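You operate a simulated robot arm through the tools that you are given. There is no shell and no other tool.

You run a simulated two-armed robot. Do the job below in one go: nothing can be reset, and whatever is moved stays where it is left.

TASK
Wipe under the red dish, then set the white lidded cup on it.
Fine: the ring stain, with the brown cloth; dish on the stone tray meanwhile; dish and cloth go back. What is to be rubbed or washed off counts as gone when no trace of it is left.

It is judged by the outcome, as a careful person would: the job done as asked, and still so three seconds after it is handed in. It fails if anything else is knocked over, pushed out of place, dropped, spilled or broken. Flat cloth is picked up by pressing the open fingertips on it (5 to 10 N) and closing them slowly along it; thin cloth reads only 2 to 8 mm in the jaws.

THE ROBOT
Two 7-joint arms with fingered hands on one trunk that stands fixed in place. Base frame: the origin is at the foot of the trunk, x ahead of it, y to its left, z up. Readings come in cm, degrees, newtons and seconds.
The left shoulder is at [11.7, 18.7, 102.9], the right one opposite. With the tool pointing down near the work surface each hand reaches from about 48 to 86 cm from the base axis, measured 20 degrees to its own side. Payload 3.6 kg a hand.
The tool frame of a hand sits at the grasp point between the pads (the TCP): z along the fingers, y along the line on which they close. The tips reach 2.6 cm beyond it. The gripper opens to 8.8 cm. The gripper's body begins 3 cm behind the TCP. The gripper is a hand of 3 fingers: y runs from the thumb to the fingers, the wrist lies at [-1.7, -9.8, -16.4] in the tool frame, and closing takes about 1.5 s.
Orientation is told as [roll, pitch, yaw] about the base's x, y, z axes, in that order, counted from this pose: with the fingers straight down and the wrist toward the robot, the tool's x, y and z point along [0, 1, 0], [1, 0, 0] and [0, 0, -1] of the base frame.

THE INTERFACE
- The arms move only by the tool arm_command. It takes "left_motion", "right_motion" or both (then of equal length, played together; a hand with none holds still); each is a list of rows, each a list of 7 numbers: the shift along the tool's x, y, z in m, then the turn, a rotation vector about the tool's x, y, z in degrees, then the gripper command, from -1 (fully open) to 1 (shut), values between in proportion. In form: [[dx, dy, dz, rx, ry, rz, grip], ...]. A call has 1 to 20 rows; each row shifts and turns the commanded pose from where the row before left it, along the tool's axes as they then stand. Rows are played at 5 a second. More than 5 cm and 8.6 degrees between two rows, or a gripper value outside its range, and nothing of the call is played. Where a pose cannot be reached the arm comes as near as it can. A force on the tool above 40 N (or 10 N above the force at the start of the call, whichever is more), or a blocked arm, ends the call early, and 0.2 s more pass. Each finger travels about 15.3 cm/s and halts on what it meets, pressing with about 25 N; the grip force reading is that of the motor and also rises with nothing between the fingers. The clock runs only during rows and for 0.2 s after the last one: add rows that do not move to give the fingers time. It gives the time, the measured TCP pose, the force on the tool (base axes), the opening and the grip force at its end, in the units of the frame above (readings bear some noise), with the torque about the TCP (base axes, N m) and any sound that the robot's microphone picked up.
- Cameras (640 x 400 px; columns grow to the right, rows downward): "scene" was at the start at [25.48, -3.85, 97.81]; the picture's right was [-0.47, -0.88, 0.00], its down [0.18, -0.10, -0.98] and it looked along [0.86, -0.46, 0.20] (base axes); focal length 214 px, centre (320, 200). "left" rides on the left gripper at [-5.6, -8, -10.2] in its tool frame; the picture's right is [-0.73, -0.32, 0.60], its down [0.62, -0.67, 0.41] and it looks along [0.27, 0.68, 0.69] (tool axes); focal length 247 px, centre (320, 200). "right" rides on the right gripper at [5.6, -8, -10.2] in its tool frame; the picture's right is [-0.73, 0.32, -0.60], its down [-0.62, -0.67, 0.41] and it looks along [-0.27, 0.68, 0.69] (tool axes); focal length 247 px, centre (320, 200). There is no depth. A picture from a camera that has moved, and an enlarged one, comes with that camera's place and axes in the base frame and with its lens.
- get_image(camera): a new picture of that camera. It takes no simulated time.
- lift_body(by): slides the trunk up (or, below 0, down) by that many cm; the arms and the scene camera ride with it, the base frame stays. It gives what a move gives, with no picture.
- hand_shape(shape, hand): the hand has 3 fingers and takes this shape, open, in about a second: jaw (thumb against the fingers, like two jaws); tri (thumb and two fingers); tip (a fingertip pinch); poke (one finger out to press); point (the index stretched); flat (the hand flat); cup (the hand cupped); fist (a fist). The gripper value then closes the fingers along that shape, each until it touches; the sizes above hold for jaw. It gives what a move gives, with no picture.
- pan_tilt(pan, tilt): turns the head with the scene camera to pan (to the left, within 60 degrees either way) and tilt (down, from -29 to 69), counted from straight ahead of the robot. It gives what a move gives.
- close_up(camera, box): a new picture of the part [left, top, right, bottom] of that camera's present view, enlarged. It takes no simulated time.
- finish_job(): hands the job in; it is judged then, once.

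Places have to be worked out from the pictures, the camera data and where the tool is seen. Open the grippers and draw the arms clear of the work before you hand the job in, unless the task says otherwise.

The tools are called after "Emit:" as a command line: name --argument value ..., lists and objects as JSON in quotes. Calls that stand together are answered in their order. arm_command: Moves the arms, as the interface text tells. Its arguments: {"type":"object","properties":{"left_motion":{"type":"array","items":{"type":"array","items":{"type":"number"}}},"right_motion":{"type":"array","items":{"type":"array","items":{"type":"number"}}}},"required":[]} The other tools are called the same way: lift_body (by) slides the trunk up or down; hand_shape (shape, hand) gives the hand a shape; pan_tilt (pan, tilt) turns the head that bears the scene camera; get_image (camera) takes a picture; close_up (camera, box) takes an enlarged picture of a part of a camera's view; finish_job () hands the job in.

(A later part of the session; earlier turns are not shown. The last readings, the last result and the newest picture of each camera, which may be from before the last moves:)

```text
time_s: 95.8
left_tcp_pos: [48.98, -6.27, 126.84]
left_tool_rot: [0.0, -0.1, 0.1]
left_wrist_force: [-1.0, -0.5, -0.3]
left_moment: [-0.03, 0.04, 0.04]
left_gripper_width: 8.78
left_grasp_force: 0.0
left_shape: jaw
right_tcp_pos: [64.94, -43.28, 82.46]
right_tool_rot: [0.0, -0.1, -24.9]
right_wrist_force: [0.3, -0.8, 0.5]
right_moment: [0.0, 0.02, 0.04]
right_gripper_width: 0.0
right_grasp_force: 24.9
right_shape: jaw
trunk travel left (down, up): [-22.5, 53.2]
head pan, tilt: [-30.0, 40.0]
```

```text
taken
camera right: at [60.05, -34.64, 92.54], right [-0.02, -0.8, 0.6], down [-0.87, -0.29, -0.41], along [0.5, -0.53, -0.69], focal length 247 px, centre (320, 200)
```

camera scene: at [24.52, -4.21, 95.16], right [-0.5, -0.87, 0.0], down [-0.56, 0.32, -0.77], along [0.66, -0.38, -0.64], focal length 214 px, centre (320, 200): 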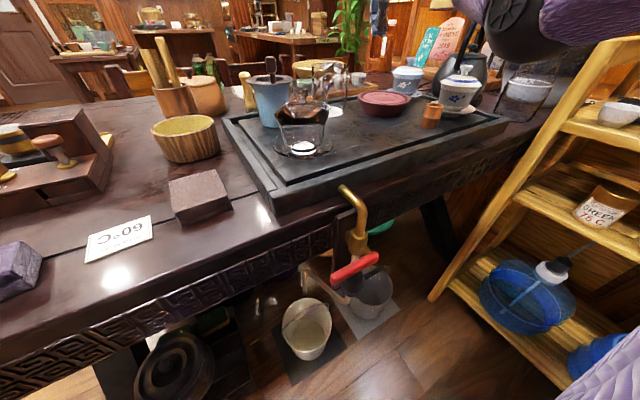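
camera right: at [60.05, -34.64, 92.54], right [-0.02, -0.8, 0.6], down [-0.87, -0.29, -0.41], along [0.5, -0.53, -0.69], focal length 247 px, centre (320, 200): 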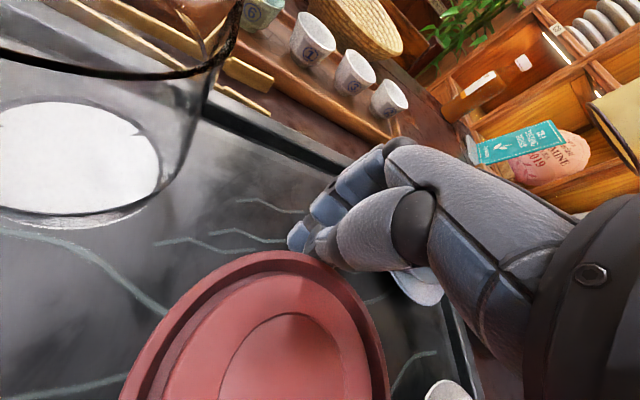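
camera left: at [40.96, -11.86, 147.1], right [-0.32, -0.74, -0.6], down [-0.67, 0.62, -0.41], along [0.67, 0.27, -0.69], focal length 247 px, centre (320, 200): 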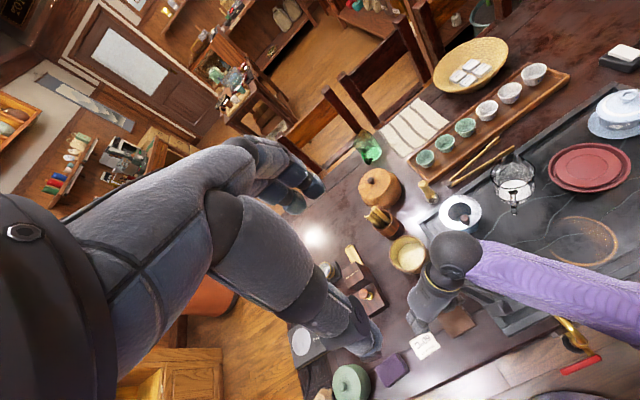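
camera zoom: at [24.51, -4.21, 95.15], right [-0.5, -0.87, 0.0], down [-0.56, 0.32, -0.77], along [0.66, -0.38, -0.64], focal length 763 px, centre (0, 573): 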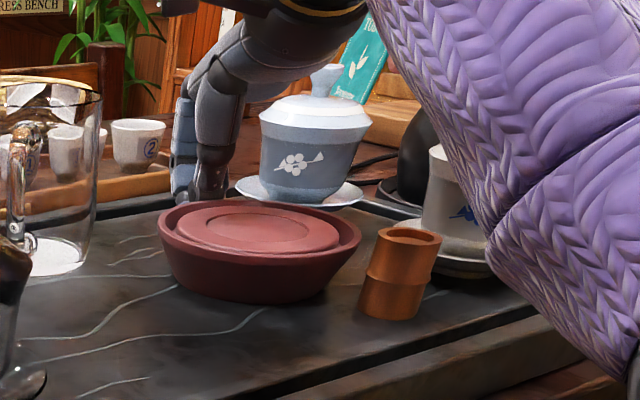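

The dish has drifted sideways to about [58.5, −41.8], with ~0.7 cm to the bamboo cup, so I stop pulling this way. I back the thumb off, raise everything with the trunk (+10 cm), and then look from above.

Emit:
arm_command --right_motion '[[0, 0.01, 0, 0, 0, 0, 1], [0, 0, -0.02, 0, 0, 0, 1], [0, 0, -0.03, 0, 0, 0, 1], [0, 0, 0, 0, 0, 0, 1]]'

Emit:
lift_body --by 10

Emit:
pan_tilt --pan -30 --tilt 45

Emit:
close_up --camera "scene" --box '[310, 80, 470, 180]'

Emit:
get_image --camera "right"

```text
time_s: 96.8
left_tcp_pos: [48.88, -6.36, 126.89]
left_tool_rot: [0.0, 0.1, 0.1]
left_wrist_force: [-0.9, -0.8, 0.2]
left_moment: [0.04, 0.0, 0.02]
left_gripper_width: 8.77
left_grasp_force: 0.1
left_shape: jaw
right_tcp_pos: [65.84, -43.69, 87.51]
right_tool_rot: [0.1, -0.1, -24.9]
right_wrist_force: [0.6, 0.2, 0.4]
right_moment: [0.02, 0.0, 0.02]
right_gripper_width: 0.0
right_grasp_force: 24.6
right_shape: jaw
trunk travel left (down, up): [-22.5, 53.2]
head pan, tilt: [-30.0, 40.0]
```

```text
time_s: 98.1
left_tcp_pos: [48.89, -6.11, 136.8]
left_tool_rot: [0.0, 0.1, 0.2]
left_wrist_force: [0.2, 0.0, -0.3]
left_moment: [-0.02, 0.02, 0.0]
left_gripper_width: 8.78
left_grasp_force: 0.1
left_shape: jaw
right_tcp_pos: [65.84, -43.73, 97.45]
right_tool_rot: [-0.1, -0.1, -24.9]
right_wrist_force: [-0.4, 0.2, -0.2]
right_moment: [0.02, -0.01, 0.02]
right_gripper_width: 0.0
right_grasp_force: 25.2
right_shape: jaw
trunk travel left (down, up): [-32.5, 43.2]
head pan, tilt: [-30.0, 40.0]
```

```text
time_s: 98.8
left_tcp_pos: [48.9, -6.22, 136.86]
left_tool_rot: [0.0, 0.0, 0.0]
left_wrist_force: [0.2, 0.2, 0.2]
left_moment: [-0.01, -0.02, -0.03]
left_gripper_width: 8.77
left_grasp_force: 0.1
left_shape: jaw
right_tcp_pos: [65.95, -43.65, 97.54]
right_tool_rot: [0.0, -0.1, -24.9]
right_wrist_force: [-0.2, 0.8, -0.4]
right_moment: [-0.01, 0.0, -0.03]
right_gripper_width: 0.02
right_grasp_force: 24.8
right_shape: jaw
trunk travel left (down, up): [-32.5, 43.2]
head pan, tilt: [-30.0, 45.0]
```

```text
4.00 times, centred on (390, 130) of scene
camera zoom: at [22.46, -4.02, 105.33], right [-0.5, -0.87, 0.0], down [-0.61, 0.35, -0.71], along [0.61, -0.35, -0.71], focal length 858 px, centre (40, 480)
```

zoom: 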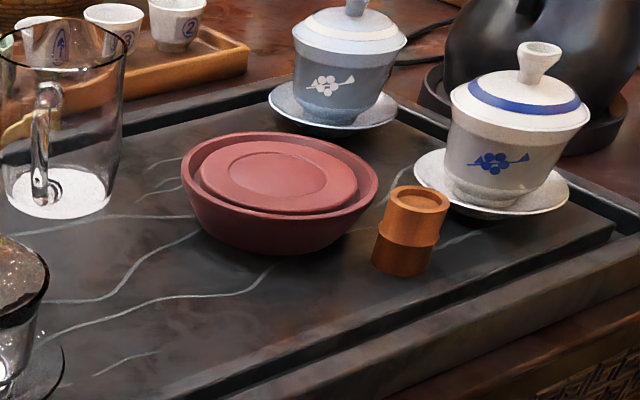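

```text
taken
camera right: at [60.94, -35.04, 107.57], right [-0.02, -0.8, 0.6], down [-0.86, -0.29, -0.41], along [0.5, -0.53, -0.69], focal length 247 px, centre (320, 200)
```

right: 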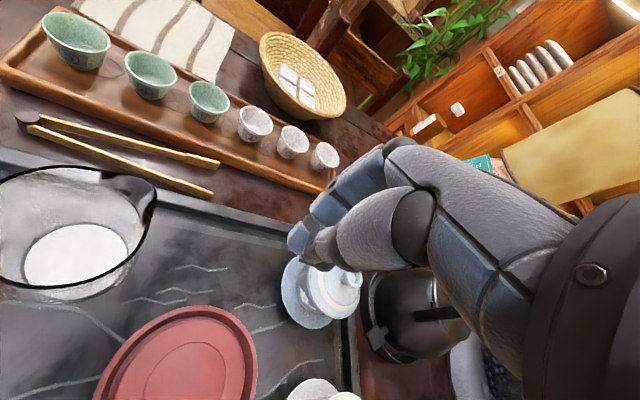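

The dish is at ≈[58.1, −41.3], about 0.5 cm from the bamboo cup, all else untouched. Next I move the closed hand above the free gap on the dish's right side, [59.8, −49.6], to push it left.

Emit:
arm_command --right_motion '[[-0.04, -0.0154, 0, 0, 0, 0, 1], [-0.04, -0.0154, 0, 0, 0, 0, 1], [0, 0, 0.03, 0, 0, 0, 1], [0, 0, 0.02, 0, 0, 0, 1], [0, 0, 0, 0, 0, 0, 1]]'

Emit:
get_image --camera "right"

Emit:
close_up --camera "scene" --box '[310, 60, 470, 180]'

```text
time_s: 100.0
left_tcp_pos: [48.94, -6.21, 136.84]
left_tool_rot: [0.0, 0.1, 0.1]
left_wrist_force: [0.0, 0.1, -0.4]
left_moment: [0.0, -0.01, -0.02]
left_gripper_width: 8.78
left_grasp_force: 0.1
left_shape: jaw
right_tcp_pos: [59.61, -49.71, 92.43]
right_tool_rot: [0.0, -0.1, -24.9]
right_wrist_force: [0.6, 0.8, -1.1]
right_moment: [0.0, -0.02, -0.02]
right_gripper_width: 0.0
right_grasp_force: 24.8
right_shape: jaw
trunk travel left (down, up): [-32.5, 43.2]
head pan, tilt: [-30.0, 45.0]
```

```text
taken
camera right: at [54.74, -40.99, 102.57], right [-0.02, -0.8, 0.6], down [-0.86, -0.29, -0.41], along [0.5, -0.53, -0.69], focal length 247 px, centre (320, 200)
```

right: 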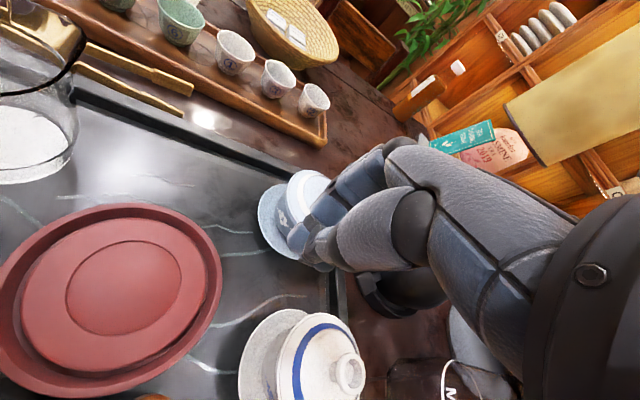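

```text
3.33 times, centred on (390, 120) of scene
camera zoom: at [22.47, -4.02, 105.33], right [-0.5, -0.87, 0.0], down [-0.61, 0.35, -0.71], along [0.61, -0.35, -0.71], focal length 715 px, centre (87, 467)
```

zoom: 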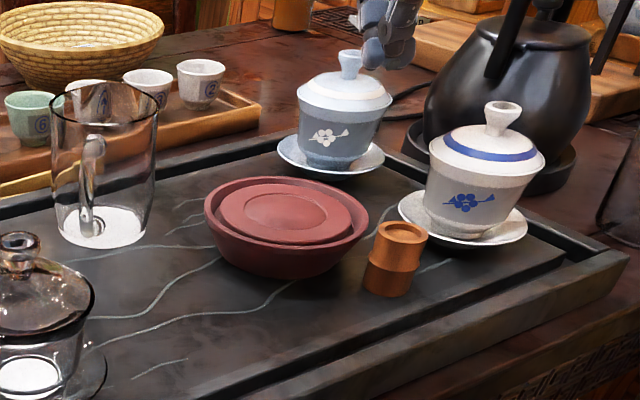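

In the right view the tips will land in the gap: ~0.9 cm from the dish rim, >3 cm from both saucers. I descend there.

Emit:
arm_command --right_motion '[[0, 0, 0.03, 0, 0, 0, 1], [0, 0, 0.03, 0, 0, 0, 1], [0, 0, 0.02, 0, 0, 0, 1], [0, 0, 0.012, 0, 0, 0, 1], [0, 0, 0.007, 0, 0, 0, 1], [0, 0, 0, 0, 0, 0, 1]]'

Emit:
get_image --camera "right"

Emit:
close_up --camera "scene" --box '[310, 60, 470, 180]'

```text
time_s: 101.4
left_tcp_pos: [48.9, -6.22, 136.85]
left_tool_rot: [0.0, 0.1, 0.0]
left_wrist_force: [0.1, -0.4, 0.0]
left_moment: [-0.02, -0.01, 0.02]
left_gripper_width: 8.77
left_grasp_force: 0.0
left_shape: jaw
right_tcp_pos: [59.73, -49.71, 82.59]
right_tool_rot: [0.1, 0.0, -24.9]
right_wrist_force: [0.2, 0.4, -0.4]
right_moment: [0.02, 0.0, 0.05]
right_gripper_width: 0.0
right_grasp_force: 24.8
right_shape: jaw
trunk travel left (down, up): [-32.5, 43.2]
head pan, tilt: [-30.0, 45.0]
```

```text
taken
camera right: at [54.78, -40.97, 92.62], right [-0.02, -0.8, 0.6], down [-0.86, -0.29, -0.41], along [0.5, -0.53, -0.69], focal length 247 px, centre (320, 200)
```

right: 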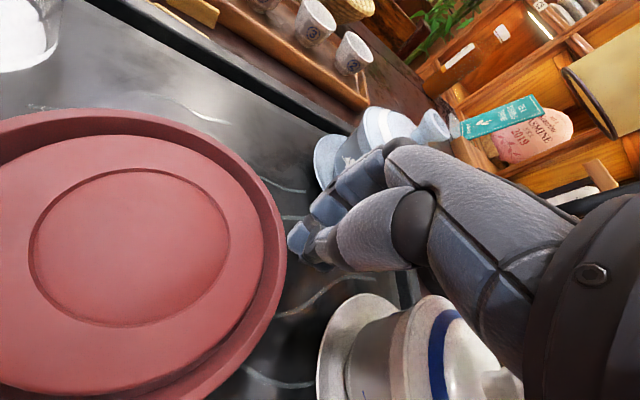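

```text
3.33 times, centred on (390, 120) of scene
camera zoom: at [22.47, -4.02, 105.33], right [-0.5, -0.87, 0.0], down [-0.61, 0.35, -0.71], along [0.61, -0.35, -0.71], focal length 715 px, centre (87, 467)
```

zoom: 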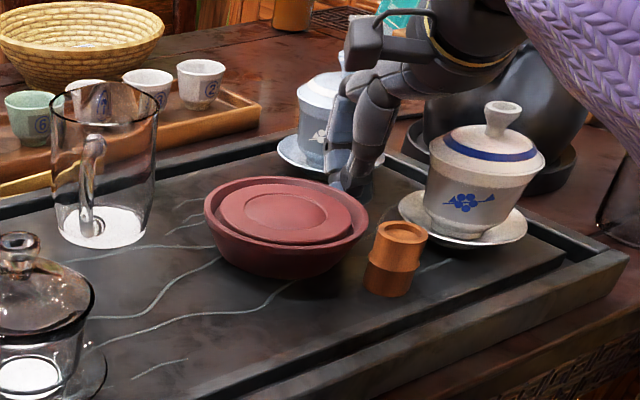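

Positioned well. I push the dish leftward (direction ≈[−0.3, 0.95]) 4 cm and check.

Emit:
arm_command --right_motion '[[0.0059, -0.0054, 0, 0, 0, 0, 1], [0.0059, -0.0054, 0, 0, 0, 0, 1], [0.0059, -0.0054, 0, 0, 0, 0, 1], [0.0059, -0.0054, 0, 0, 0, 0, 1], [0.0059, -0.0054, 0, 0, 0, 0, 1], [0, 0, 0, 0, 0, 0, 1]]'

Emit:
get_image --camera "right"

Emit:
close_up --camera "scene" --box '[310, 80, 470, 180]'

```text
time_s: 102.8
left_tcp_pos: [48.88, -6.31, 136.92]
left_tool_rot: [0.0, 0.0, 0.0]
left_wrist_force: [-0.1, -0.7, 0.1]
left_moment: [-0.02, 0.02, -0.01]
left_gripper_width: 8.78
left_grasp_force: 0.0
left_shape: jaw
right_tcp_pos: [58.44, -45.82, 82.6]
right_tool_rot: [0.0, -0.2, -24.9]
right_wrist_force: [0.9, -2.5, 2.8]
right_moment: [0.03, -0.01, -0.03]
right_gripper_width: 0.01
right_grasp_force: 25.3
right_shape: jaw
trunk travel left (down, up): [-32.5, 43.2]
head pan, tilt: [-30.0, 45.0]
```

```text
taken
camera right: at [53.57, -37.19, 92.67], right [-0.02, -0.8, 0.6], down [-0.86, -0.29, -0.41], along [0.5, -0.53, -0.69], focal length 247 px, centre (320, 200)
```

right: 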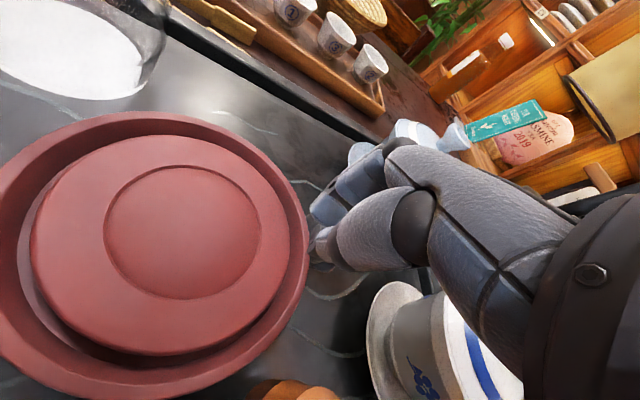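

```text
4.00 times, centred on (390, 130) of scene
camera zoom: at [22.45, -4.03, 105.34], right [-0.5, -0.87, 0.0], down [-0.61, 0.35, -0.71], along [0.61, -0.35, -0.71], focal length 858 px, centre (40, 480)
```

zoom: 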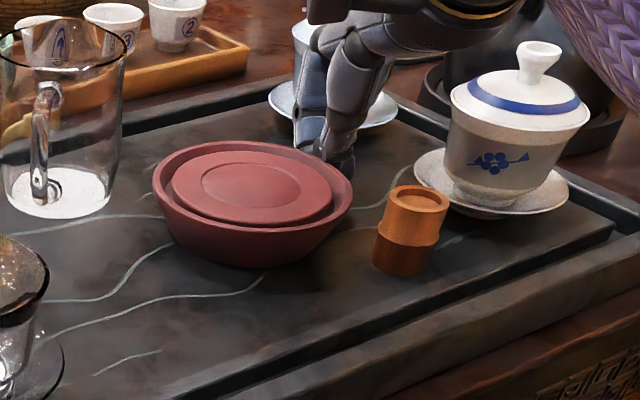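

The dish slid left as wanted and is now near [57.7, −38.8]. To push it diagonally home I back off, go round to its far-right side and turn the hand to yaw ≈−2.5°.

Emit:
arm_command --right_motion '[[-0.0111, 0.0101, 0, 0, 0, 0, 1], [0.0104, 0.0134, 0, 0, 0, 0, 1], [0.0104, 0.0134, 0, 0, 0, 0, 1], [0, 0, 0, 0, 0, -7.5, 1], [0, 0, 0, 0, 0, -7.5, 1], [0, 0, 0, 0, 0, -7.4, 1], [0, 0, 0, 0, 0, 0, 1]]'

Emit:
get_image --camera "right"

Emit:
close_up --camera "scene" --box '[310, 80, 470, 180]'

```text
time_s: 104.4
left_tcp_pos: [48.89, -6.2, 136.94]
left_tool_rot: [0.0, 0.0, 0.2]
left_wrist_force: [-0.2, 0.2, 0.2]
left_moment: [0.0, 0.0, -0.02]
left_gripper_width: 8.75
left_grasp_force: 0.0
left_shape: jaw
right_tcp_pos: [62.36, -46.59, 82.61]
right_tool_rot: [-0.1, -0.1, -2.5]
right_wrist_force: [-0.3, -0.2, 0.7]
right_moment: [-0.01, -0.01, 0.01]
right_gripper_width: 0.0
right_grasp_force: 25.4
right_shape: jaw
trunk travel left (down, up): [-32.5, 43.2]
head pan, tilt: [-30.0, 45.0]
```

```text
taken
camera right: at [54.49, -40.39, 92.68], right [0.29, -0.75, 0.6], down [-0.69, -0.6, -0.41], along [0.67, -0.3, -0.69], focal length 247 px, centre (320, 200)
```

right: 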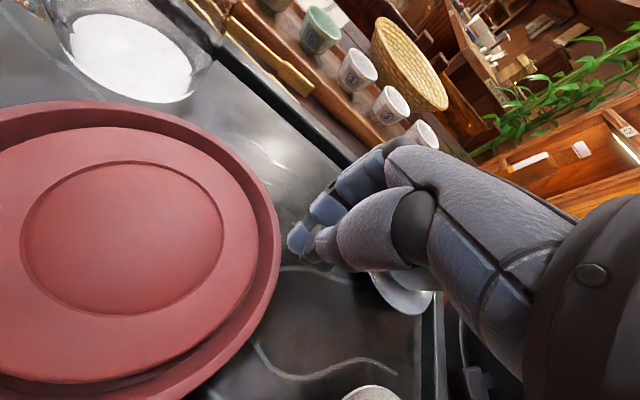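

```text
4.00 times, centred on (390, 130) of scene
camera zoom: at [22.47, -4.02, 105.33], right [-0.5, -0.87, 0.0], down [-0.61, 0.35, -0.71], along [0.61, -0.35, -0.71], focal length 858 px, centre (40, 480)
```

zoom: 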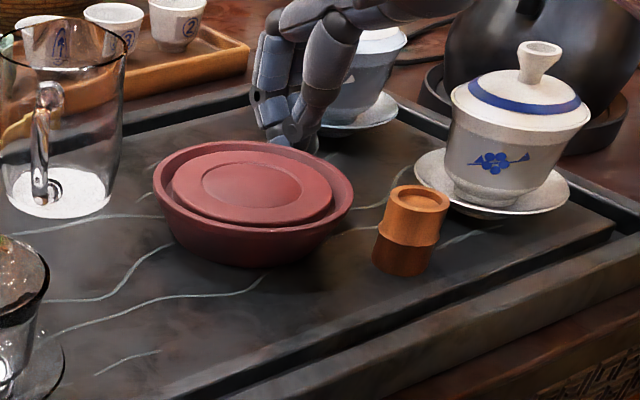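

The dish is at ≈[57.5, −38.6] and the hand is 1.7 cm away on the line through home. I shift 0.4 cm to centre the push and push 8.5 cm along [−0.59, 0.81].

Emit:
arm_command --right_motion '[[0.0025, 0.0032, 0, 0, 0, 0, 1], [0.0066, -0.0053, 0, 0, 0, 0, 1], [0.0066, -0.0053, 0, 0, 0, 0, 1], [0.0066, -0.0053, 0, 0, 0, 0, 1], [0.0066, -0.0053, 0, 0, 0, 0, 1], [0.0066, -0.0053, 0, 0, 0, 0, 1], [0.0066, -0.0053, 0, 0, 0, 0, 1], [0.0066, -0.0053, 0, 0, 0, 0, 1], [0.0066, -0.0053, 0, 0, 0, 0, 1], [0.0066, -0.0053, 0, 0, 0, 0, 1], [0.0066, -0.0053, 0, 0, 0, 0, 1], [0, 0, 0, 0, 0, 0, 1]]'

Emit:
get_image --camera "right"

Emit:
close_up --camera "scene" --box '[300, 90, 460, 190]'

```text
time_s: 107.0
left_tcp_pos: [48.77, -6.17, 136.83]
left_tool_rot: [0.0, 0.0, 0.1]
left_wrist_force: [-0.1, -0.6, -0.6]
left_moment: [-0.01, -0.03, 0.02]
left_gripper_width: 8.77
left_grasp_force: 0.0
left_shape: jaw
right_tcp_pos: [57.5, -39.49, 82.64]
right_tool_rot: [0.0, -0.1, -2.5]
right_wrist_force: [2.2, -3.1, 4.6]
right_moment: [0.04, 0.04, -0.01]
right_gripper_width: 0.0
right_grasp_force: 25.0
right_shape: jaw
trunk travel left (down, up): [-32.5, 43.2]
head pan, tilt: [-30.0, 45.0]
```

```text
taken
camera right: at [49.8, -33.32, 92.62], right [0.28, -0.75, 0.6], down [-0.69, -0.59, -0.41], along [0.66, -0.3, -0.69], focal length 247 px, centre (320, 200)
```

right: 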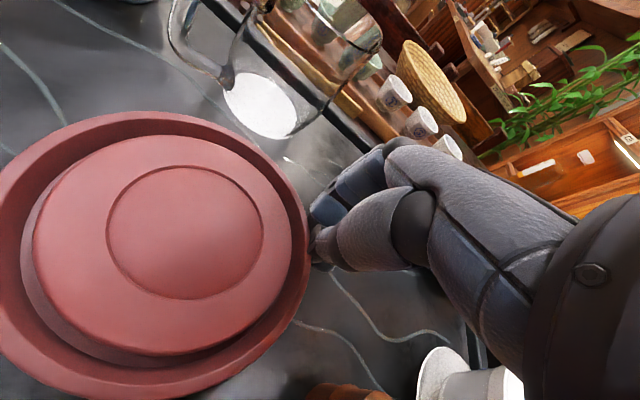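

```text
4.00 times, centred on (380, 140) of scene
camera zoom: at [22.45, -4.03, 105.33], right [-0.5, -0.87, 0.0], down [-0.61, 0.35, -0.71], along [0.61, -0.35, -0.71], focal length 858 px, centre (80, 440)
```

zoom: 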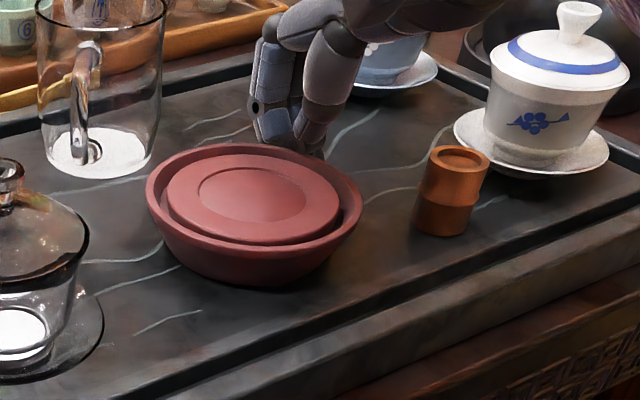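

The dish is now at ≈[54.2, −33.2]; about 2 cm in −x and 1.8 cm in +y remain. I reposition the hand (back off, shift, yaw +9°) for the last diagonal nudge.

Emit:
arm_command --right_motion '[[-0.0102, 0.0065, 0, 0, 0, 0, 1], [0.0069, 0.0197, 0, 0, 0, 0, 1], [0, 0, 0, 0, 0, -5.8, 1], [0, 0, 0, 0, 0, -5.8, 1], [0, 0, 0, 0, 0, 0, 1]]'

Emit:
get_image --camera "right"

Emit:
close_up --camera "scene" --box '[320, 115, 410, 180]'

```text
time_s: 108.2
left_tcp_pos: [48.99, -6.35, 136.8]
left_tool_rot: [0.0, 0.1, 0.1]
left_wrist_force: [-0.2, 0.2, -0.4]
left_moment: [0.03, -0.01, 0.02]
left_gripper_width: 8.79
left_grasp_force: 0.2
left_shape: jaw
right_tcp_pos: [60.24, -39.94, 82.5]
right_tool_rot: [0.0, -0.1, 9.2]
right_wrist_force: [0.3, 0.3, 0.6]
right_moment: [0.04, 0.01, 0.02]
right_gripper_width: 0.04
right_grasp_force: 24.8
right_shape: jaw
trunk travel left (down, up): [-32.5, 43.2]
head pan, tilt: [-30.0, 45.0]
```

```text
taken
camera right: at [51.37, -35.46, 92.6], right [0.43, -0.67, 0.6], down [-0.56, -0.72, -0.41], along [0.71, -0.16, -0.69], focal length 247 px, centre (320, 200)
```

right: 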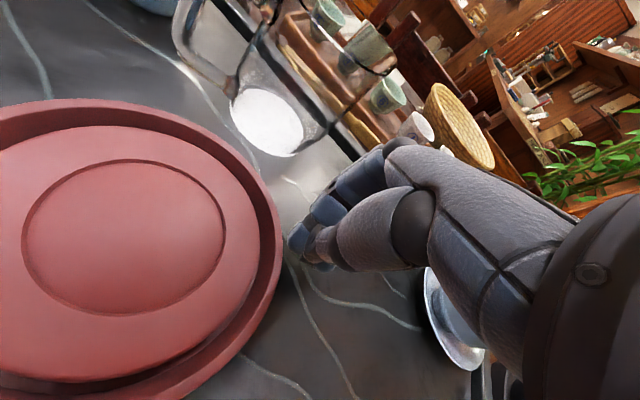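

```text
6.15 times, centred on (365, 148) of scene
camera zoom: at [22.46, -4.03, 105.33], right [-0.5, -0.87, 0.0], down [-0.61, 0.35, -0.71], along [0.61, -0.35, -0.71], focal length 1320 px, centre (43, 523)
```

zoom: 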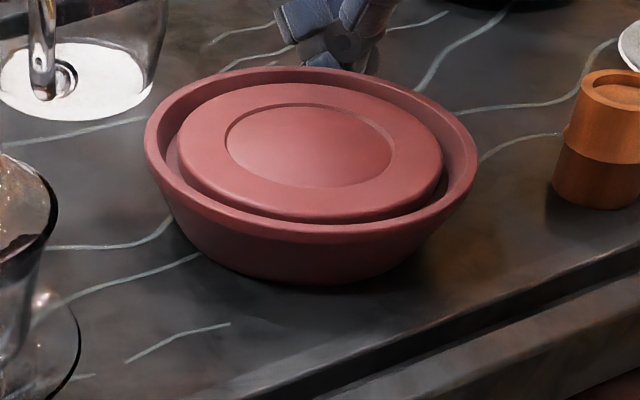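

By the reference view the dish must move about [−1.95, +1.9] cm. The contact line points exactly that way; I push 3.5 cm (1.4 cm of it gap) and compare.

Emit:
arm_command --right_motion '[[0.0056, -0.0042, 0, 0, 0, 0, 1], [0.0056, -0.0042, 0, 0, 0, 0, 1], [0.0056, -0.0042, 0, 0, 0, 0, 1], [0.0056, -0.0042, 0, 0, 0, 0, 1], [0.0056, -0.0042, 0, 0, 0, 0, 1], [0, 0, 0, 0, 0, 0, 1]]'

Emit:
close_up --camera "scene" --box '[320, 115, 410, 180]'

```text
time_s: 109.6
left_tcp_pos: [48.99, -6.18, 136.81]
left_tool_rot: [0.0, 0.0, 0.1]
left_wrist_force: [-0.5, 0.5, 0.5]
left_moment: [0.0, 0.01, -0.01]
left_gripper_width: 8.77
left_grasp_force: 0.1
left_shape: jaw
right_tcp_pos: [57.58, -37.46, 82.57]
right_tool_rot: [-0.1, -0.1, 9.1]
right_wrist_force: [1.6, -1.4, 2.3]
right_moment: [0.04, 0.04, 0.01]
right_gripper_width: 0.01
right_grasp_force: 24.7
right_shape: jaw
trunk travel left (down, up): [-32.5, 43.2]
head pan, tilt: [-30.0, 45.0]
```

```text
6.15 times, centred on (365, 148) of scene
camera zoom: at [22.46, -4.03, 105.33], right [-0.5, -0.87, 0.0], down [-0.61, 0.35, -0.71], along [0.61, -0.35, -0.71], focal length 1320 px, centre (43, 523)
```

zoom: 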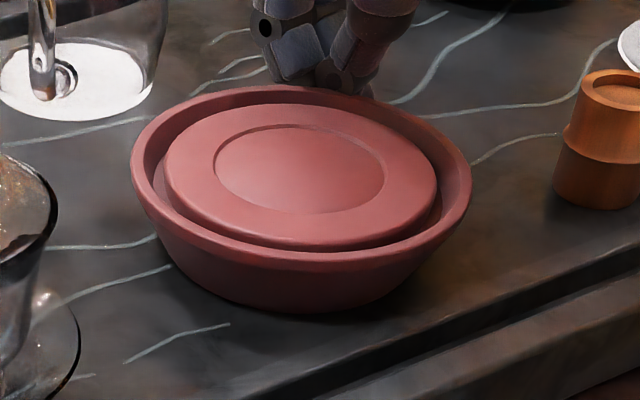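

Closer: about 1 cm toward the robot remains. I nudge 1.05 cm along [−0.8, 0.6].

Emit:
arm_command --right_motion '[[0.0025, -0.0024, 0, 0, 0, 0, 1], [0.0025, -0.0025, 0, 0, 0, 0, 1], [0.0025, -0.0025, 0, 0, 0, 0, 1], [0, 0, 0, 0, 0, 0, 1]]'

Emit:
close_up --camera "scene" --box '[320, 115, 410, 180]'

```text
time_s: 110.6
left_tcp_pos: [48.91, -6.25, 136.81]
left_tool_rot: [0.0, -0.1, 0.0]
left_wrist_force: [0.9, -0.2, 0.3]
left_moment: [0.0, 0.0, 0.0]
left_gripper_width: 8.78
left_grasp_force: 0.1
left_shape: jaw
right_tcp_pos: [56.73, -36.9, 82.54]
right_tool_rot: [-0.1, -0.1, 9.0]
right_wrist_force: [1.6, -1.3, 1.8]
right_moment: [0.0, 0.02, 0.0]
right_gripper_width: 0.0
right_grasp_force: 25.1
right_shape: jaw
trunk travel left (down, up): [-32.5, 43.2]
head pan, tilt: [-30.0, 45.0]
```

```text
6.15 times, centred on (365, 148) of scene
camera zoom: at [22.47, -4.03, 105.33], right [-0.5, -0.87, 0.0], down [-0.61, 0.35, -0.71], along [0.61, -0.35, -0.71], focal length 1320 px, centre (43, 523)
```

zoom: 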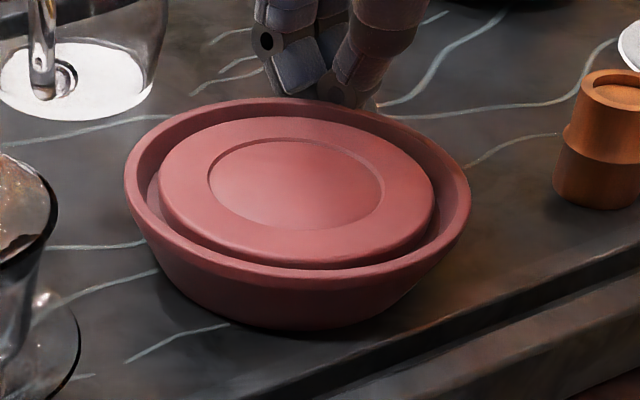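

The dish now matches its original outline within about 2 mm. I back the hand off, raise it and move toward the white gaiwan for a close look.

Emit:
arm_command --right_motion '[[-0.0108, 0.0104, 0, 0, 0, 0, 1], [-0.0054, 0.0052, -0.01, 0, 0, 0, 1], [0, 0, -0.04, 0, 0, 0, 1], [0, 0, -0.04, 0, 0, 0, 1], [0, 0, -0.04, 0, 0, 0, 0.1], [-0.03, -0.03, 0, 0, 0, 0, 0.1], [-0.03, -0.03, 0, 0, 0, 0, 0.1], [-0.03, -0.03, 0, 0, 0, 4.5, 0.1], [0, -0.03, 0, 0, 0, 4.5, 0.1], [0, 0, 0, 0, 0, 0, 0.1]]'

Emit:
get_image --camera "right"

Emit:
get_image --camera "scene"

```text
time_s: 112.8
left_tcp_pos: [49.04, -6.32, 136.82]
left_tool_rot: [0.0, 0.1, 0.1]
left_wrist_force: [-0.1, 0.5, -0.4]
left_moment: [0.01, 0.02, 0.01]
left_gripper_width: 8.76
left_grasp_force: 0.0
left_shape: jaw
right_tcp_pos: [48.2, -48.85, 95.56]
right_tool_rot: [0.0, -0.1, 0.2]
right_wrist_force: [0.1, 0.5, -0.2]
right_moment: [0.02, 0.03, -0.01]
right_gripper_width: 3.96
right_grasp_force: 0.0
right_shape: jaw
trunk travel left (down, up): [-32.5, 43.2]
head pan, tilt: [-30.0, 45.0]
```

```text
taken
camera right: at [40.07, -42.95, 105.67], right [0.32, -0.73, 0.6], down [-0.66, -0.62, -0.41], along [0.68, -0.27, -0.69], focal length 247 px, centre (320, 200)
```

right: 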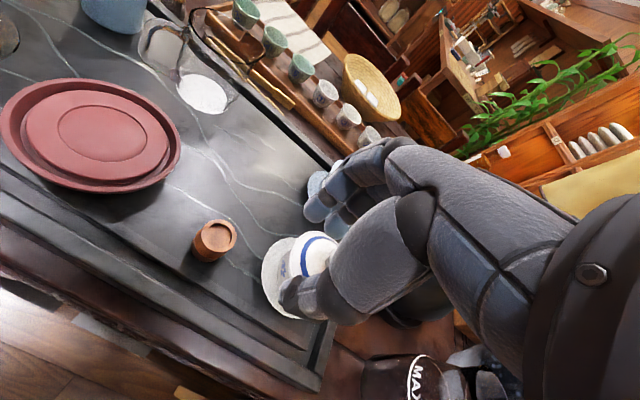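

```text
taken
camera scene: at [22.5, -4.04, 105.32], right [-0.5, -0.87, 0.0], down [-0.61, 0.35, -0.71], along [0.61, -0.35, -0.71], focal length 214 px, centre (320, 200)
```

scene: 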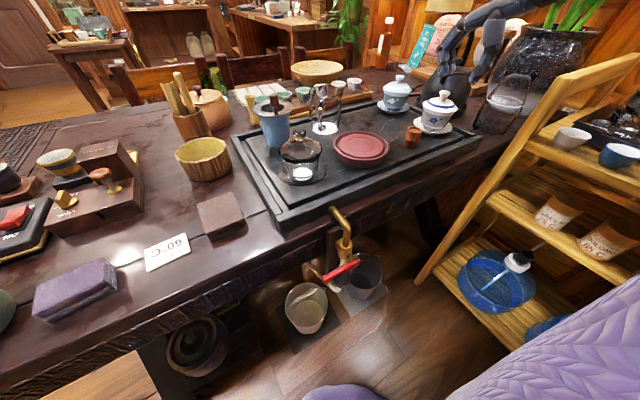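

The dish sits home and the stone around is clean. I enlarge the white gaiwan in the scene view to fix its axis and heights.

Emit:
close_up --camera "scene" --box '[400, 80, 464, 140]'

Emit:
close_up --camera "scene" --box '[410, 0, 530, 120]'

```text
6.67 times, centred on (432, 110) of scene
camera zoom: at [22.5, -4.04, 105.32], right [-0.5, -0.87, 0.0], down [-0.61, 0.35, -0.71], along [0.61, -0.35, -0.71], focal length 1430 px, centre (-427, 800)
```

zoom: 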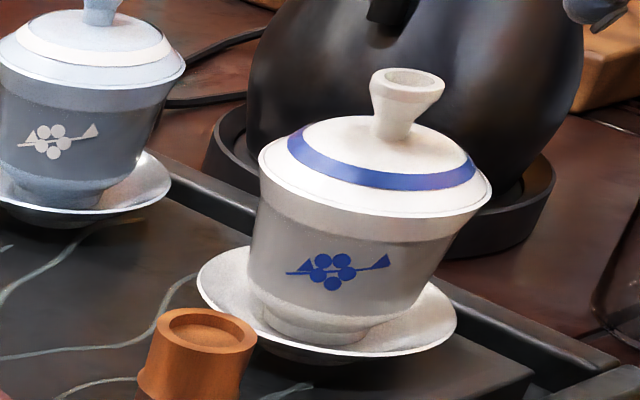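

```text
3.33 times, centred on (470, 60) of scene
camera zoom: at [22.5, -4.04, 105.32], right [-0.5, -0.87, 0.0], down [-0.61, 0.35, -0.71], along [0.61, -0.35, -0.71], focal length 715 px, centre (-180, 667)
```

zoom: 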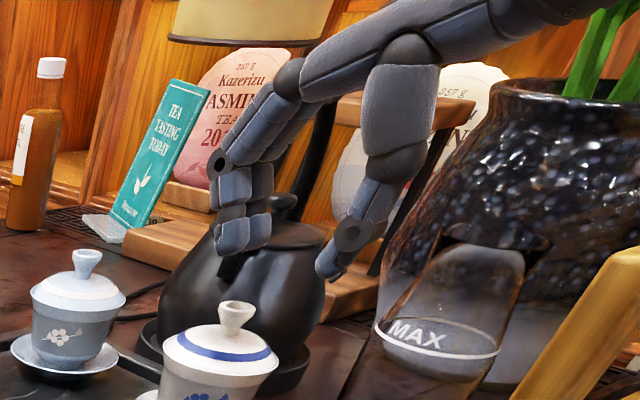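

The gaiwan's axis is at ≈[52.7, −54.05]; its knob is a flared trumpet (top ≈2.4 cm wide, z≈88.5). I'll first test gently, via the knob, whether cup, lid and saucer are one piece; I move above the knob with a 4 cm opening.

Emit:
arm_command --right_motion '[[-0.026, 0.0225, 0, 0, 0, 0, 0.09], [-0.026, 0.0225, 0, 0, 0, 0, 0.09], [0, 0, 0.02, 0, 0, 0, 0.09], [0, 0, 0, 0, 0, 0, 0.09]]'

Emit:
get_image --camera "right"

Emit:
close_up --camera "scene" --box '[390, 40, 490, 140]'

```text
time_s: 113.8
left_tcp_pos: [48.87, -6.06, 136.85]
left_tool_rot: [0.0, 0.0, 0.1]
left_wrist_force: [0.5, -0.6, -0.3]
left_moment: [0.0, -0.03, -0.01]
left_gripper_width: 8.77
left_grasp_force: 0.1
left_shape: jaw
right_tcp_pos: [52.75, -54.06, 93.56]
right_tool_rot: [0.0, 0.0, 0.2]
right_wrist_force: [0.2, 1.0, -0.5]
right_moment: [-0.01, 0.0, 0.02]
right_gripper_width: 3.98
right_grasp_force: 0.1
right_shape: jaw
trunk travel left (down, up): [-32.5, 43.2]
head pan, tilt: [-30.0, 45.0]
```

```text
taken
camera right: at [44.62, -48.13, 103.59], right [0.32, -0.73, 0.6], down [-0.66, -0.63, -0.41], along [0.68, -0.27, -0.69], focal length 247 px, centre (320, 200)
```

right: 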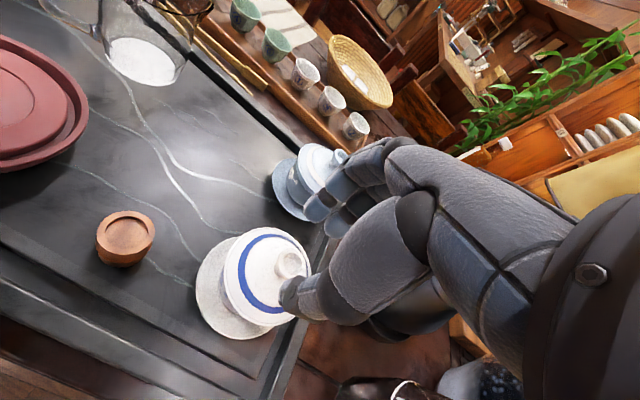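

```text
4.00 times, centred on (440, 90) of scene
camera zoom: at [22.47, -4.02, 105.33], right [-0.5, -0.87, 0.0], down [-0.61, 0.35, -0.71], along [0.61, -0.35, -0.71], focal length 858 px, centre (-160, 640)
```

zoom: 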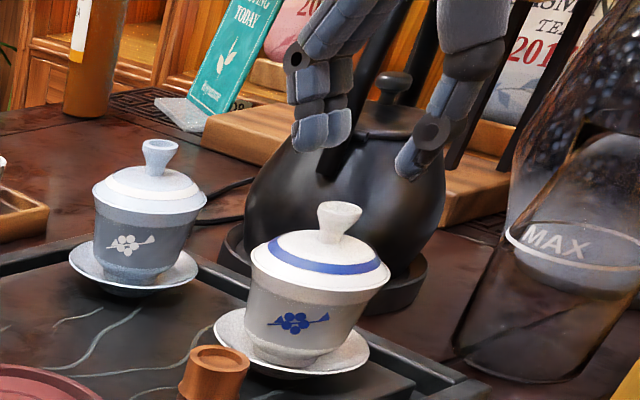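

I enlarge the right view to check the alignment over the knob.

Emit:
close_up --camera "right" --box '[180, 210, 340, 350]'

```text
2.86 times, centred on (260, 280) of right
camera zoom: at [44.62, -48.13, 103.59], right [0.32, -0.73, 0.6], down [-0.66, -0.63, -0.41], along [0.68, -0.27, -0.69], focal length 706 px, centre (491, -29)
```

zoom: 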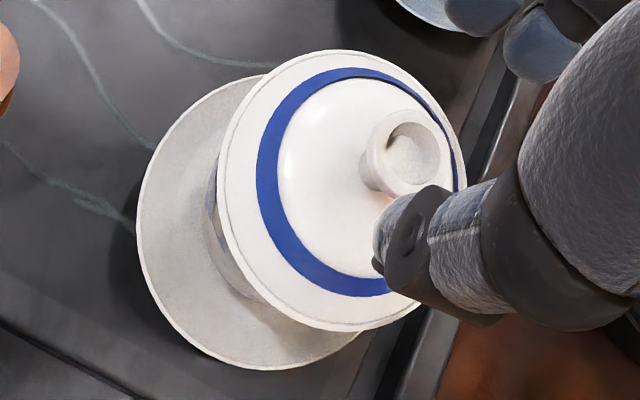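

The knob axis is at ≈[52.9, −54.45]. I shift 0.4 cm right, lower the tips to beside the knob's neck (TCP z≈89.5), and close gently.

Emit:
arm_command --right_motion '[[-0.004, 0.0015, 0.01, 0, 0, 0, 0.09], [0, 0, 0.015, 0, 0, 0, 0.09], [0, 0, 0.01, 0, 0, 0, 0.09], [0, 0, 0.0055, 0, 0, 0, 0.09], [0, 0, 0, 0, 0, 0, 0.09]]'

Emit:
close_up --camera "right" --box '[180, 170, 380, 350]'

Emit:
close_up --camera "scene" --box '[390, 60, 470, 140]'

```text
time_s: 115.0
left_tcp_pos: [48.97, -6.22, 136.9]
left_tool_rot: [0.0, 0.0, 0.1]
left_wrist_force: [-0.2, 0.5, 0.0]
left_moment: [-0.01, -0.02, 0.01]
left_gripper_width: 8.77
left_grasp_force: 0.0
left_shape: jaw
right_tcp_pos: [52.82, -54.43, 89.49]
right_tool_rot: [0.1, 0.0, 0.0]
right_wrist_force: [0.6, 0.3, 0.3]
right_moment: [-0.01, -0.01, -0.01]
right_gripper_width: 4.0
right_grasp_force: 0.1
right_shape: jaw
trunk travel left (down, up): [-32.5, 43.2]
head pan, tilt: [-30.0, 45.0]
```

```text
2.22 times, centred on (280, 260) of right
camera zoom: at [44.79, -48.56, 99.56], right [0.32, -0.73, 0.6], down [-0.66, -0.63, -0.41], along [0.68, -0.27, -0.69], focal length 549 px, centre (409, 67)
```

zoom: 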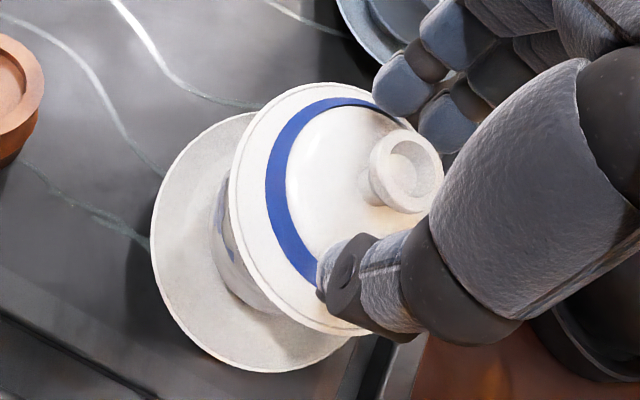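

```text
5.00 times, centred on (430, 100) of scene
camera zoom: at [22.47, -4.03, 105.33], right [-0.5, -0.87, 0.0], down [-0.61, 0.35, -0.71], along [0.61, -0.35, -0.71], focal length 1072 px, centre (-230, 700)
```

zoom: 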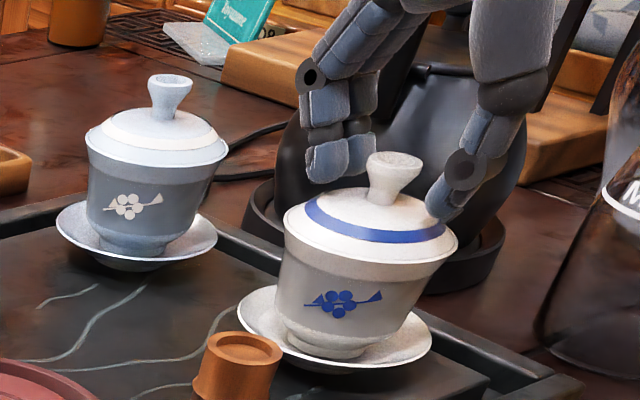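

The knob's neck sits midway between thumb and fingers. I close slowly on it.

Emit:
arm_command --right_motion '[[0, 0, 0, 0, 0, 0, 0.3], [0, 0, 0, 0, 0, 0, 0.45], [0, 0, 0, 0, 0, 0, 0.55], [0, 0, 0, 0, 0, 0, 0.65], [0, 0, 0, 0, 0, 0, 0.75], [0, 0, 0, 0, 0, 0, 0.8], [0, 0, 0, 0, 0, 0, 0.8]]'

Emit:
close_up --camera "right" --box '[180, 170, 380, 350]'

Emit:
close_up --camera "scene" --box '[390, 60, 470, 140]'

```text
time_s: 116.6
left_tcp_pos: [48.85, -6.19, 136.81]
left_tool_rot: [-0.1, 0.0, 0.2]
left_wrist_force: [-0.4, -0.2, 0.3]
left_moment: [0.01, 0.02, -0.04]
left_gripper_width: 8.78
left_grasp_force: 0.0
left_shape: jaw
right_tcp_pos: [52.87, -54.38, 89.48]
right_tool_rot: [0.0, -0.1, 0.1]
right_wrist_force: [0.2, 0.4, 0.2]
right_moment: [-0.01, -0.02, -0.05]
right_gripper_width: 0.95
right_grasp_force: 0.0
right_shape: jaw
trunk travel left (down, up): [-32.5, 43.2]
head pan, tilt: [-30.0, 45.0]
heard: snap
```

```text
2.22 times, centred on (280, 260) of right
camera zoom: at [44.79, -48.56, 99.57], right [0.32, -0.73, 0.6], down [-0.66, -0.62, -0.41], along [0.68, -0.27, -0.69], focal length 549 px, centre (409, 67)
```

zoom: 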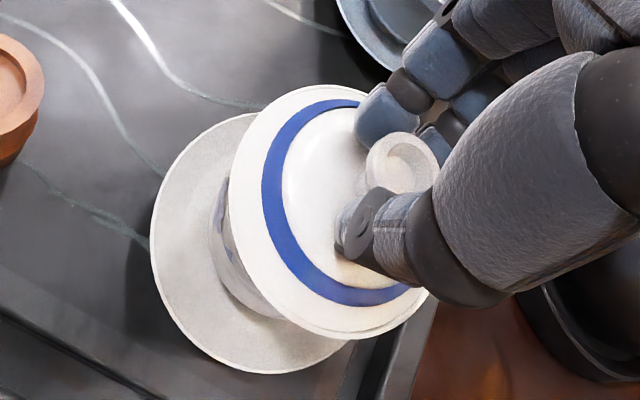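

```text
5.00 times, centred on (430, 100) of scene
camera zoom: at [22.47, -4.03, 105.33], right [-0.5, -0.87, 0.0], down [-0.61, 0.35, -0.71], along [0.61, -0.35, -0.71], focal length 1072 px, centre (-230, 700)
```

zoom: 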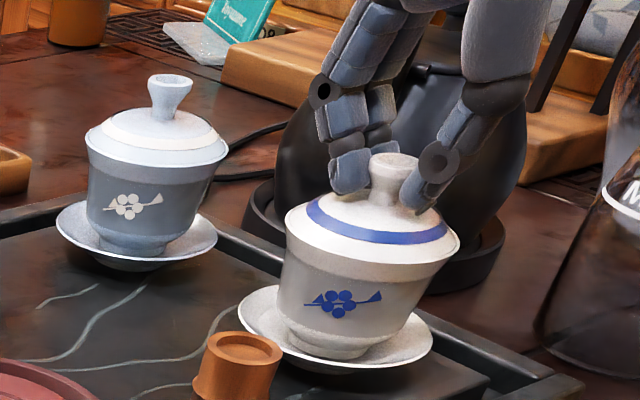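

A "snap" was heard and the grip force reads 0 — I must look closely before doing anything else.

Emit:
close_up --camera "right" --box '[260, 190, 340, 260]'

Emit:
close_up --camera "scene" --box '[415, 80, 455, 115]'

Emit:
get_image --camera "scene"

```text
5.71 times, centred on (300, 225) of right
camera zoom: at [44.79, -48.56, 99.57], right [0.32, -0.73, 0.6], down [-0.66, -0.62, -0.41], along [0.68, -0.27, -0.69], focal length 1411 px, centre (434, 57)
```

zoom: 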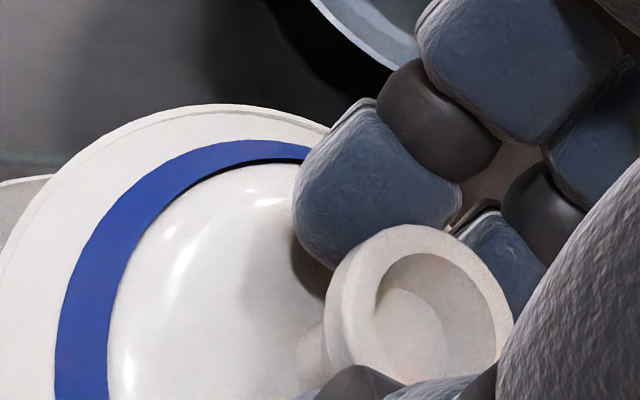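

```text
11.43 times, centred on (435, 98) of scene
camera zoom: at [22.47, -4.03, 105.33], right [-0.5, -0.87, 0.0], down [-0.61, 0.35, -0.71], along [0.61, -0.35, -0.71], focal length 2451 px, centre (-994, 1371)
```

zoom: 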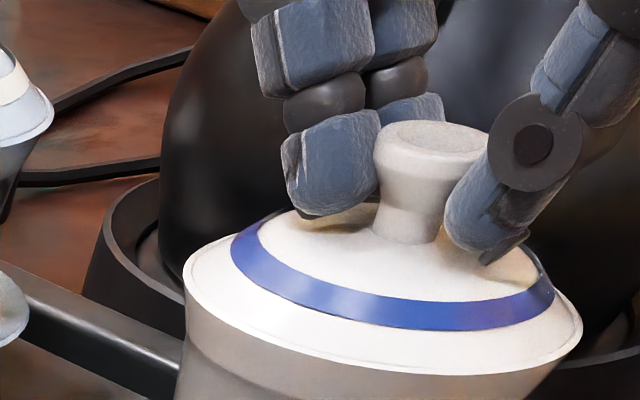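

```text
taken
camera scene: at [22.47, -4.03, 105.33], right [-0.5, -0.87, 0.0], down [-0.61, 0.35, -0.71], along [0.61, -0.35, -0.71], focal length 214 px, centre (320, 200)
```

scene: 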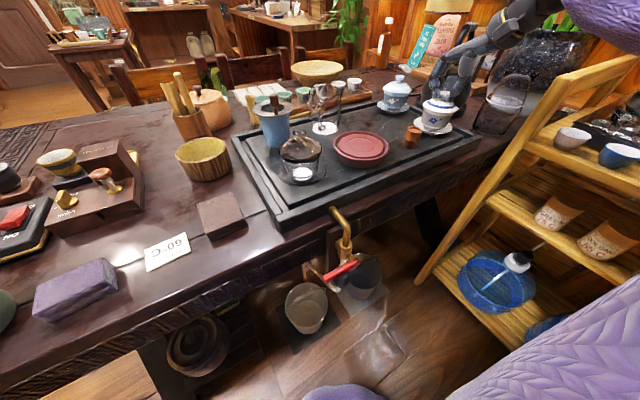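

The knob still looks whole and in place. I open the fingers slowly and check whether it stays put.

Emit:
arm_command --right_motion '[[0, 0, 0, 0, 0, 0, 0.6], [0, 0, 0, 0, 0, 0, 0.4], [0, 0, 0, 0, 0, 0, 0.2], [0, 0, 0, 0, 0, 0, 0.09], [0, 0, 0, 0, 0, 0, 0.09]]'

Emit:
close_up --camera "scene" --box '[410, 75, 460, 120]'

Emit:
close_up --camera "right" --box '[230, 190, 350, 290]'

```text
time_s: 117.8
left_tcp_pos: [48.88, -6.22, 136.87]
left_tool_rot: [0.0, 0.0, 0.2]
left_wrist_force: [-0.5, -0.5, -0.3]
left_moment: [-0.01, 0.02, 0.03]
left_gripper_width: 8.77
left_grasp_force: 0.0
left_shape: jaw
right_tcp_pos: [52.87, -54.41, 89.32]
right_tool_rot: [0.0, -0.1, 0.0]
right_wrist_force: [0.9, -0.3, 1.4]
right_moment: [0.0, -0.02, 0.0]
right_gripper_width: 3.92
right_grasp_force: 0.1
right_shape: jaw
trunk travel left (down, up): [-32.5, 43.2]
head pan, tilt: [-30.0, 45.0]
heard: snap
```

```text
8.89 times, centred on (435, 98) of scene
camera zoom: at [22.47, -4.03, 105.33], right [-0.5, -0.87, 0.0], down [-0.61, 0.35, -0.71], along [0.61, -0.35, -0.71], focal length 1906 px, centre (-702, 1111)
```

zoom: 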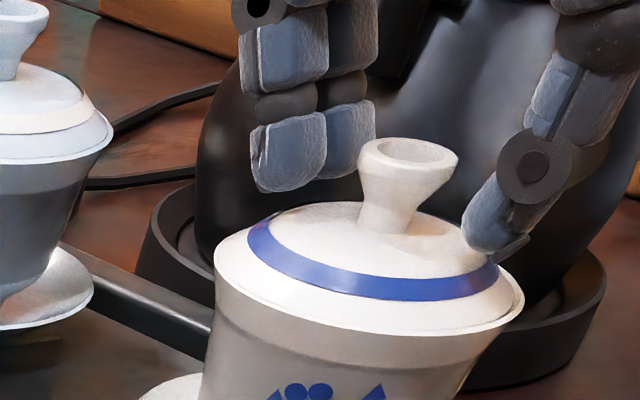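

```text
4.00 times, centred on (290, 240) of right
camera zoom: at [44.79, -48.56, 99.59], right [0.32, -0.73, 0.6], down [-0.66, -0.63, -0.41], along [0.68, -0.27, -0.69], focal length 988 px, centre (440, 40)
```

zoom: 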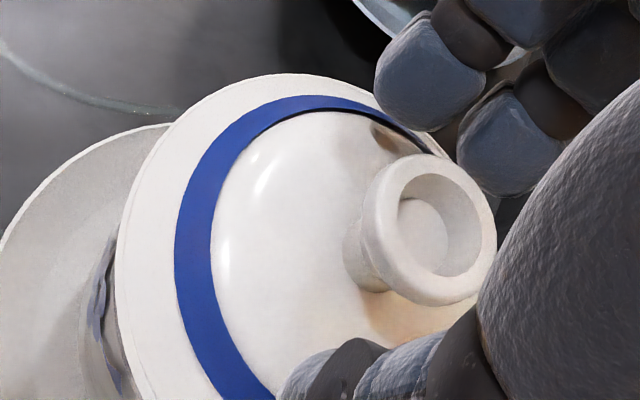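

The knob is unchanged after release; the sound came again on opening, so the lid may be a separate piece that shifted a hair. I won't lift by the knob. I raise the hand, open it fully and turn it side-on to the head camera to judge its inner profile for a body grasp.

Emit:
arm_command --right_motion '[[0, 0, -0.03, 0, 0, 0, 0.09], [0, 0, -0.03, 0, 0, 0, 0.09], [0, 0, -0.03, 0, 0, -7.75, -1], [0, 0, 0, 0, 0, -7.75, -1], [0, 0, 0, 0, 0, -7.75, -1], [0, 0, 0, 0, 0, -7.75, -1], [0, 0, 0, 0, 0, 0, -1], [0, 0, 0, 0, 0, 0, -1]]'

Emit:
pan_tilt --pan -45 --tilt 20

Emit:
get_image --camera "scene"

Emit:
get_image --camera "right"

```text
time_s: 119.6
left_tcp_pos: [48.88, -6.28, 136.9]
left_tool_rot: [0.1, 0.0, 0.1]
left_wrist_force: [-0.6, -0.7, 0.3]
left_moment: [0.01, 0.0, 0.03]
left_gripper_width: 8.8
left_grasp_force: 0.0
left_shape: jaw
right_tcp_pos: [52.9, -54.29, 98.56]
right_tool_rot: [-0.2, -0.1, 31.2]
right_wrist_force: [0.3, -0.2, 0.6]
right_moment: [-0.03, -0.05, 0.01]
right_gripper_width: 8.79
right_grasp_force: 0.0
right_shape: jaw
trunk travel left (down, up): [-32.5, 43.2]
head pan, tilt: [-30.0, 45.0]
```

```text
time_s: 120.5
left_tcp_pos: [48.89, -6.26, 136.82]
left_tool_rot: [-0.1, 0.0, 0.1]
left_wrist_force: [0.3, 0.6, 0.6]
left_moment: [-0.02, 0.02, 0.0]
left_gripper_width: 8.77
left_grasp_force: 0.0
left_shape: jaw
right_tcp_pos: [52.84, -54.45, 98.41]
right_tool_rot: [-0.1, -0.1, 31.1]
right_wrist_force: [-0.1, -0.6, 0.1]
right_moment: [0.0, 0.02, -0.01]
right_gripper_width: 8.79
right_grasp_force: 0.0
right_shape: jaw
trunk travel left (down, up): [-32.5, 43.2]
head pan, tilt: [-45.0, 20.0]
```

```text
taken
camera scene: at [22.02, -6.55, 109.19], right [-0.71, -0.71, 0.0], down [-0.24, 0.24, -0.94], along [0.66, -0.66, -0.34], focal length 214 px, centre (320, 200)
```

scene: 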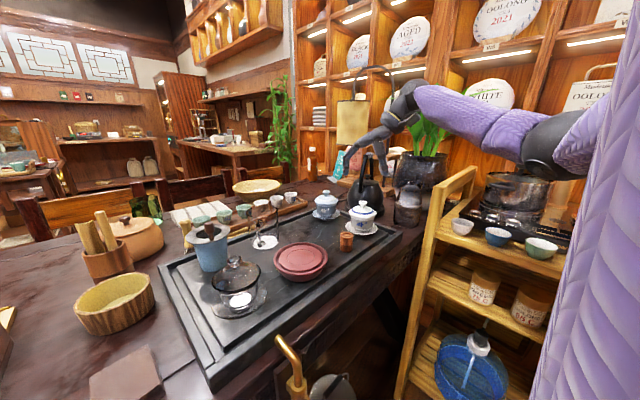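

```text
taken
camera right: at [43.03, -53.46, 108.59], right [0.65, -0.46, 0.6], down [-0.25, -0.88, -0.41], along [0.72, 0.12, -0.69], focal length 247 px, centre (320, 200)
```

right: 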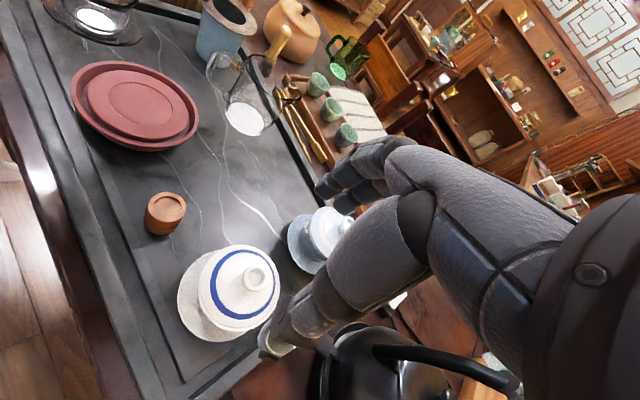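

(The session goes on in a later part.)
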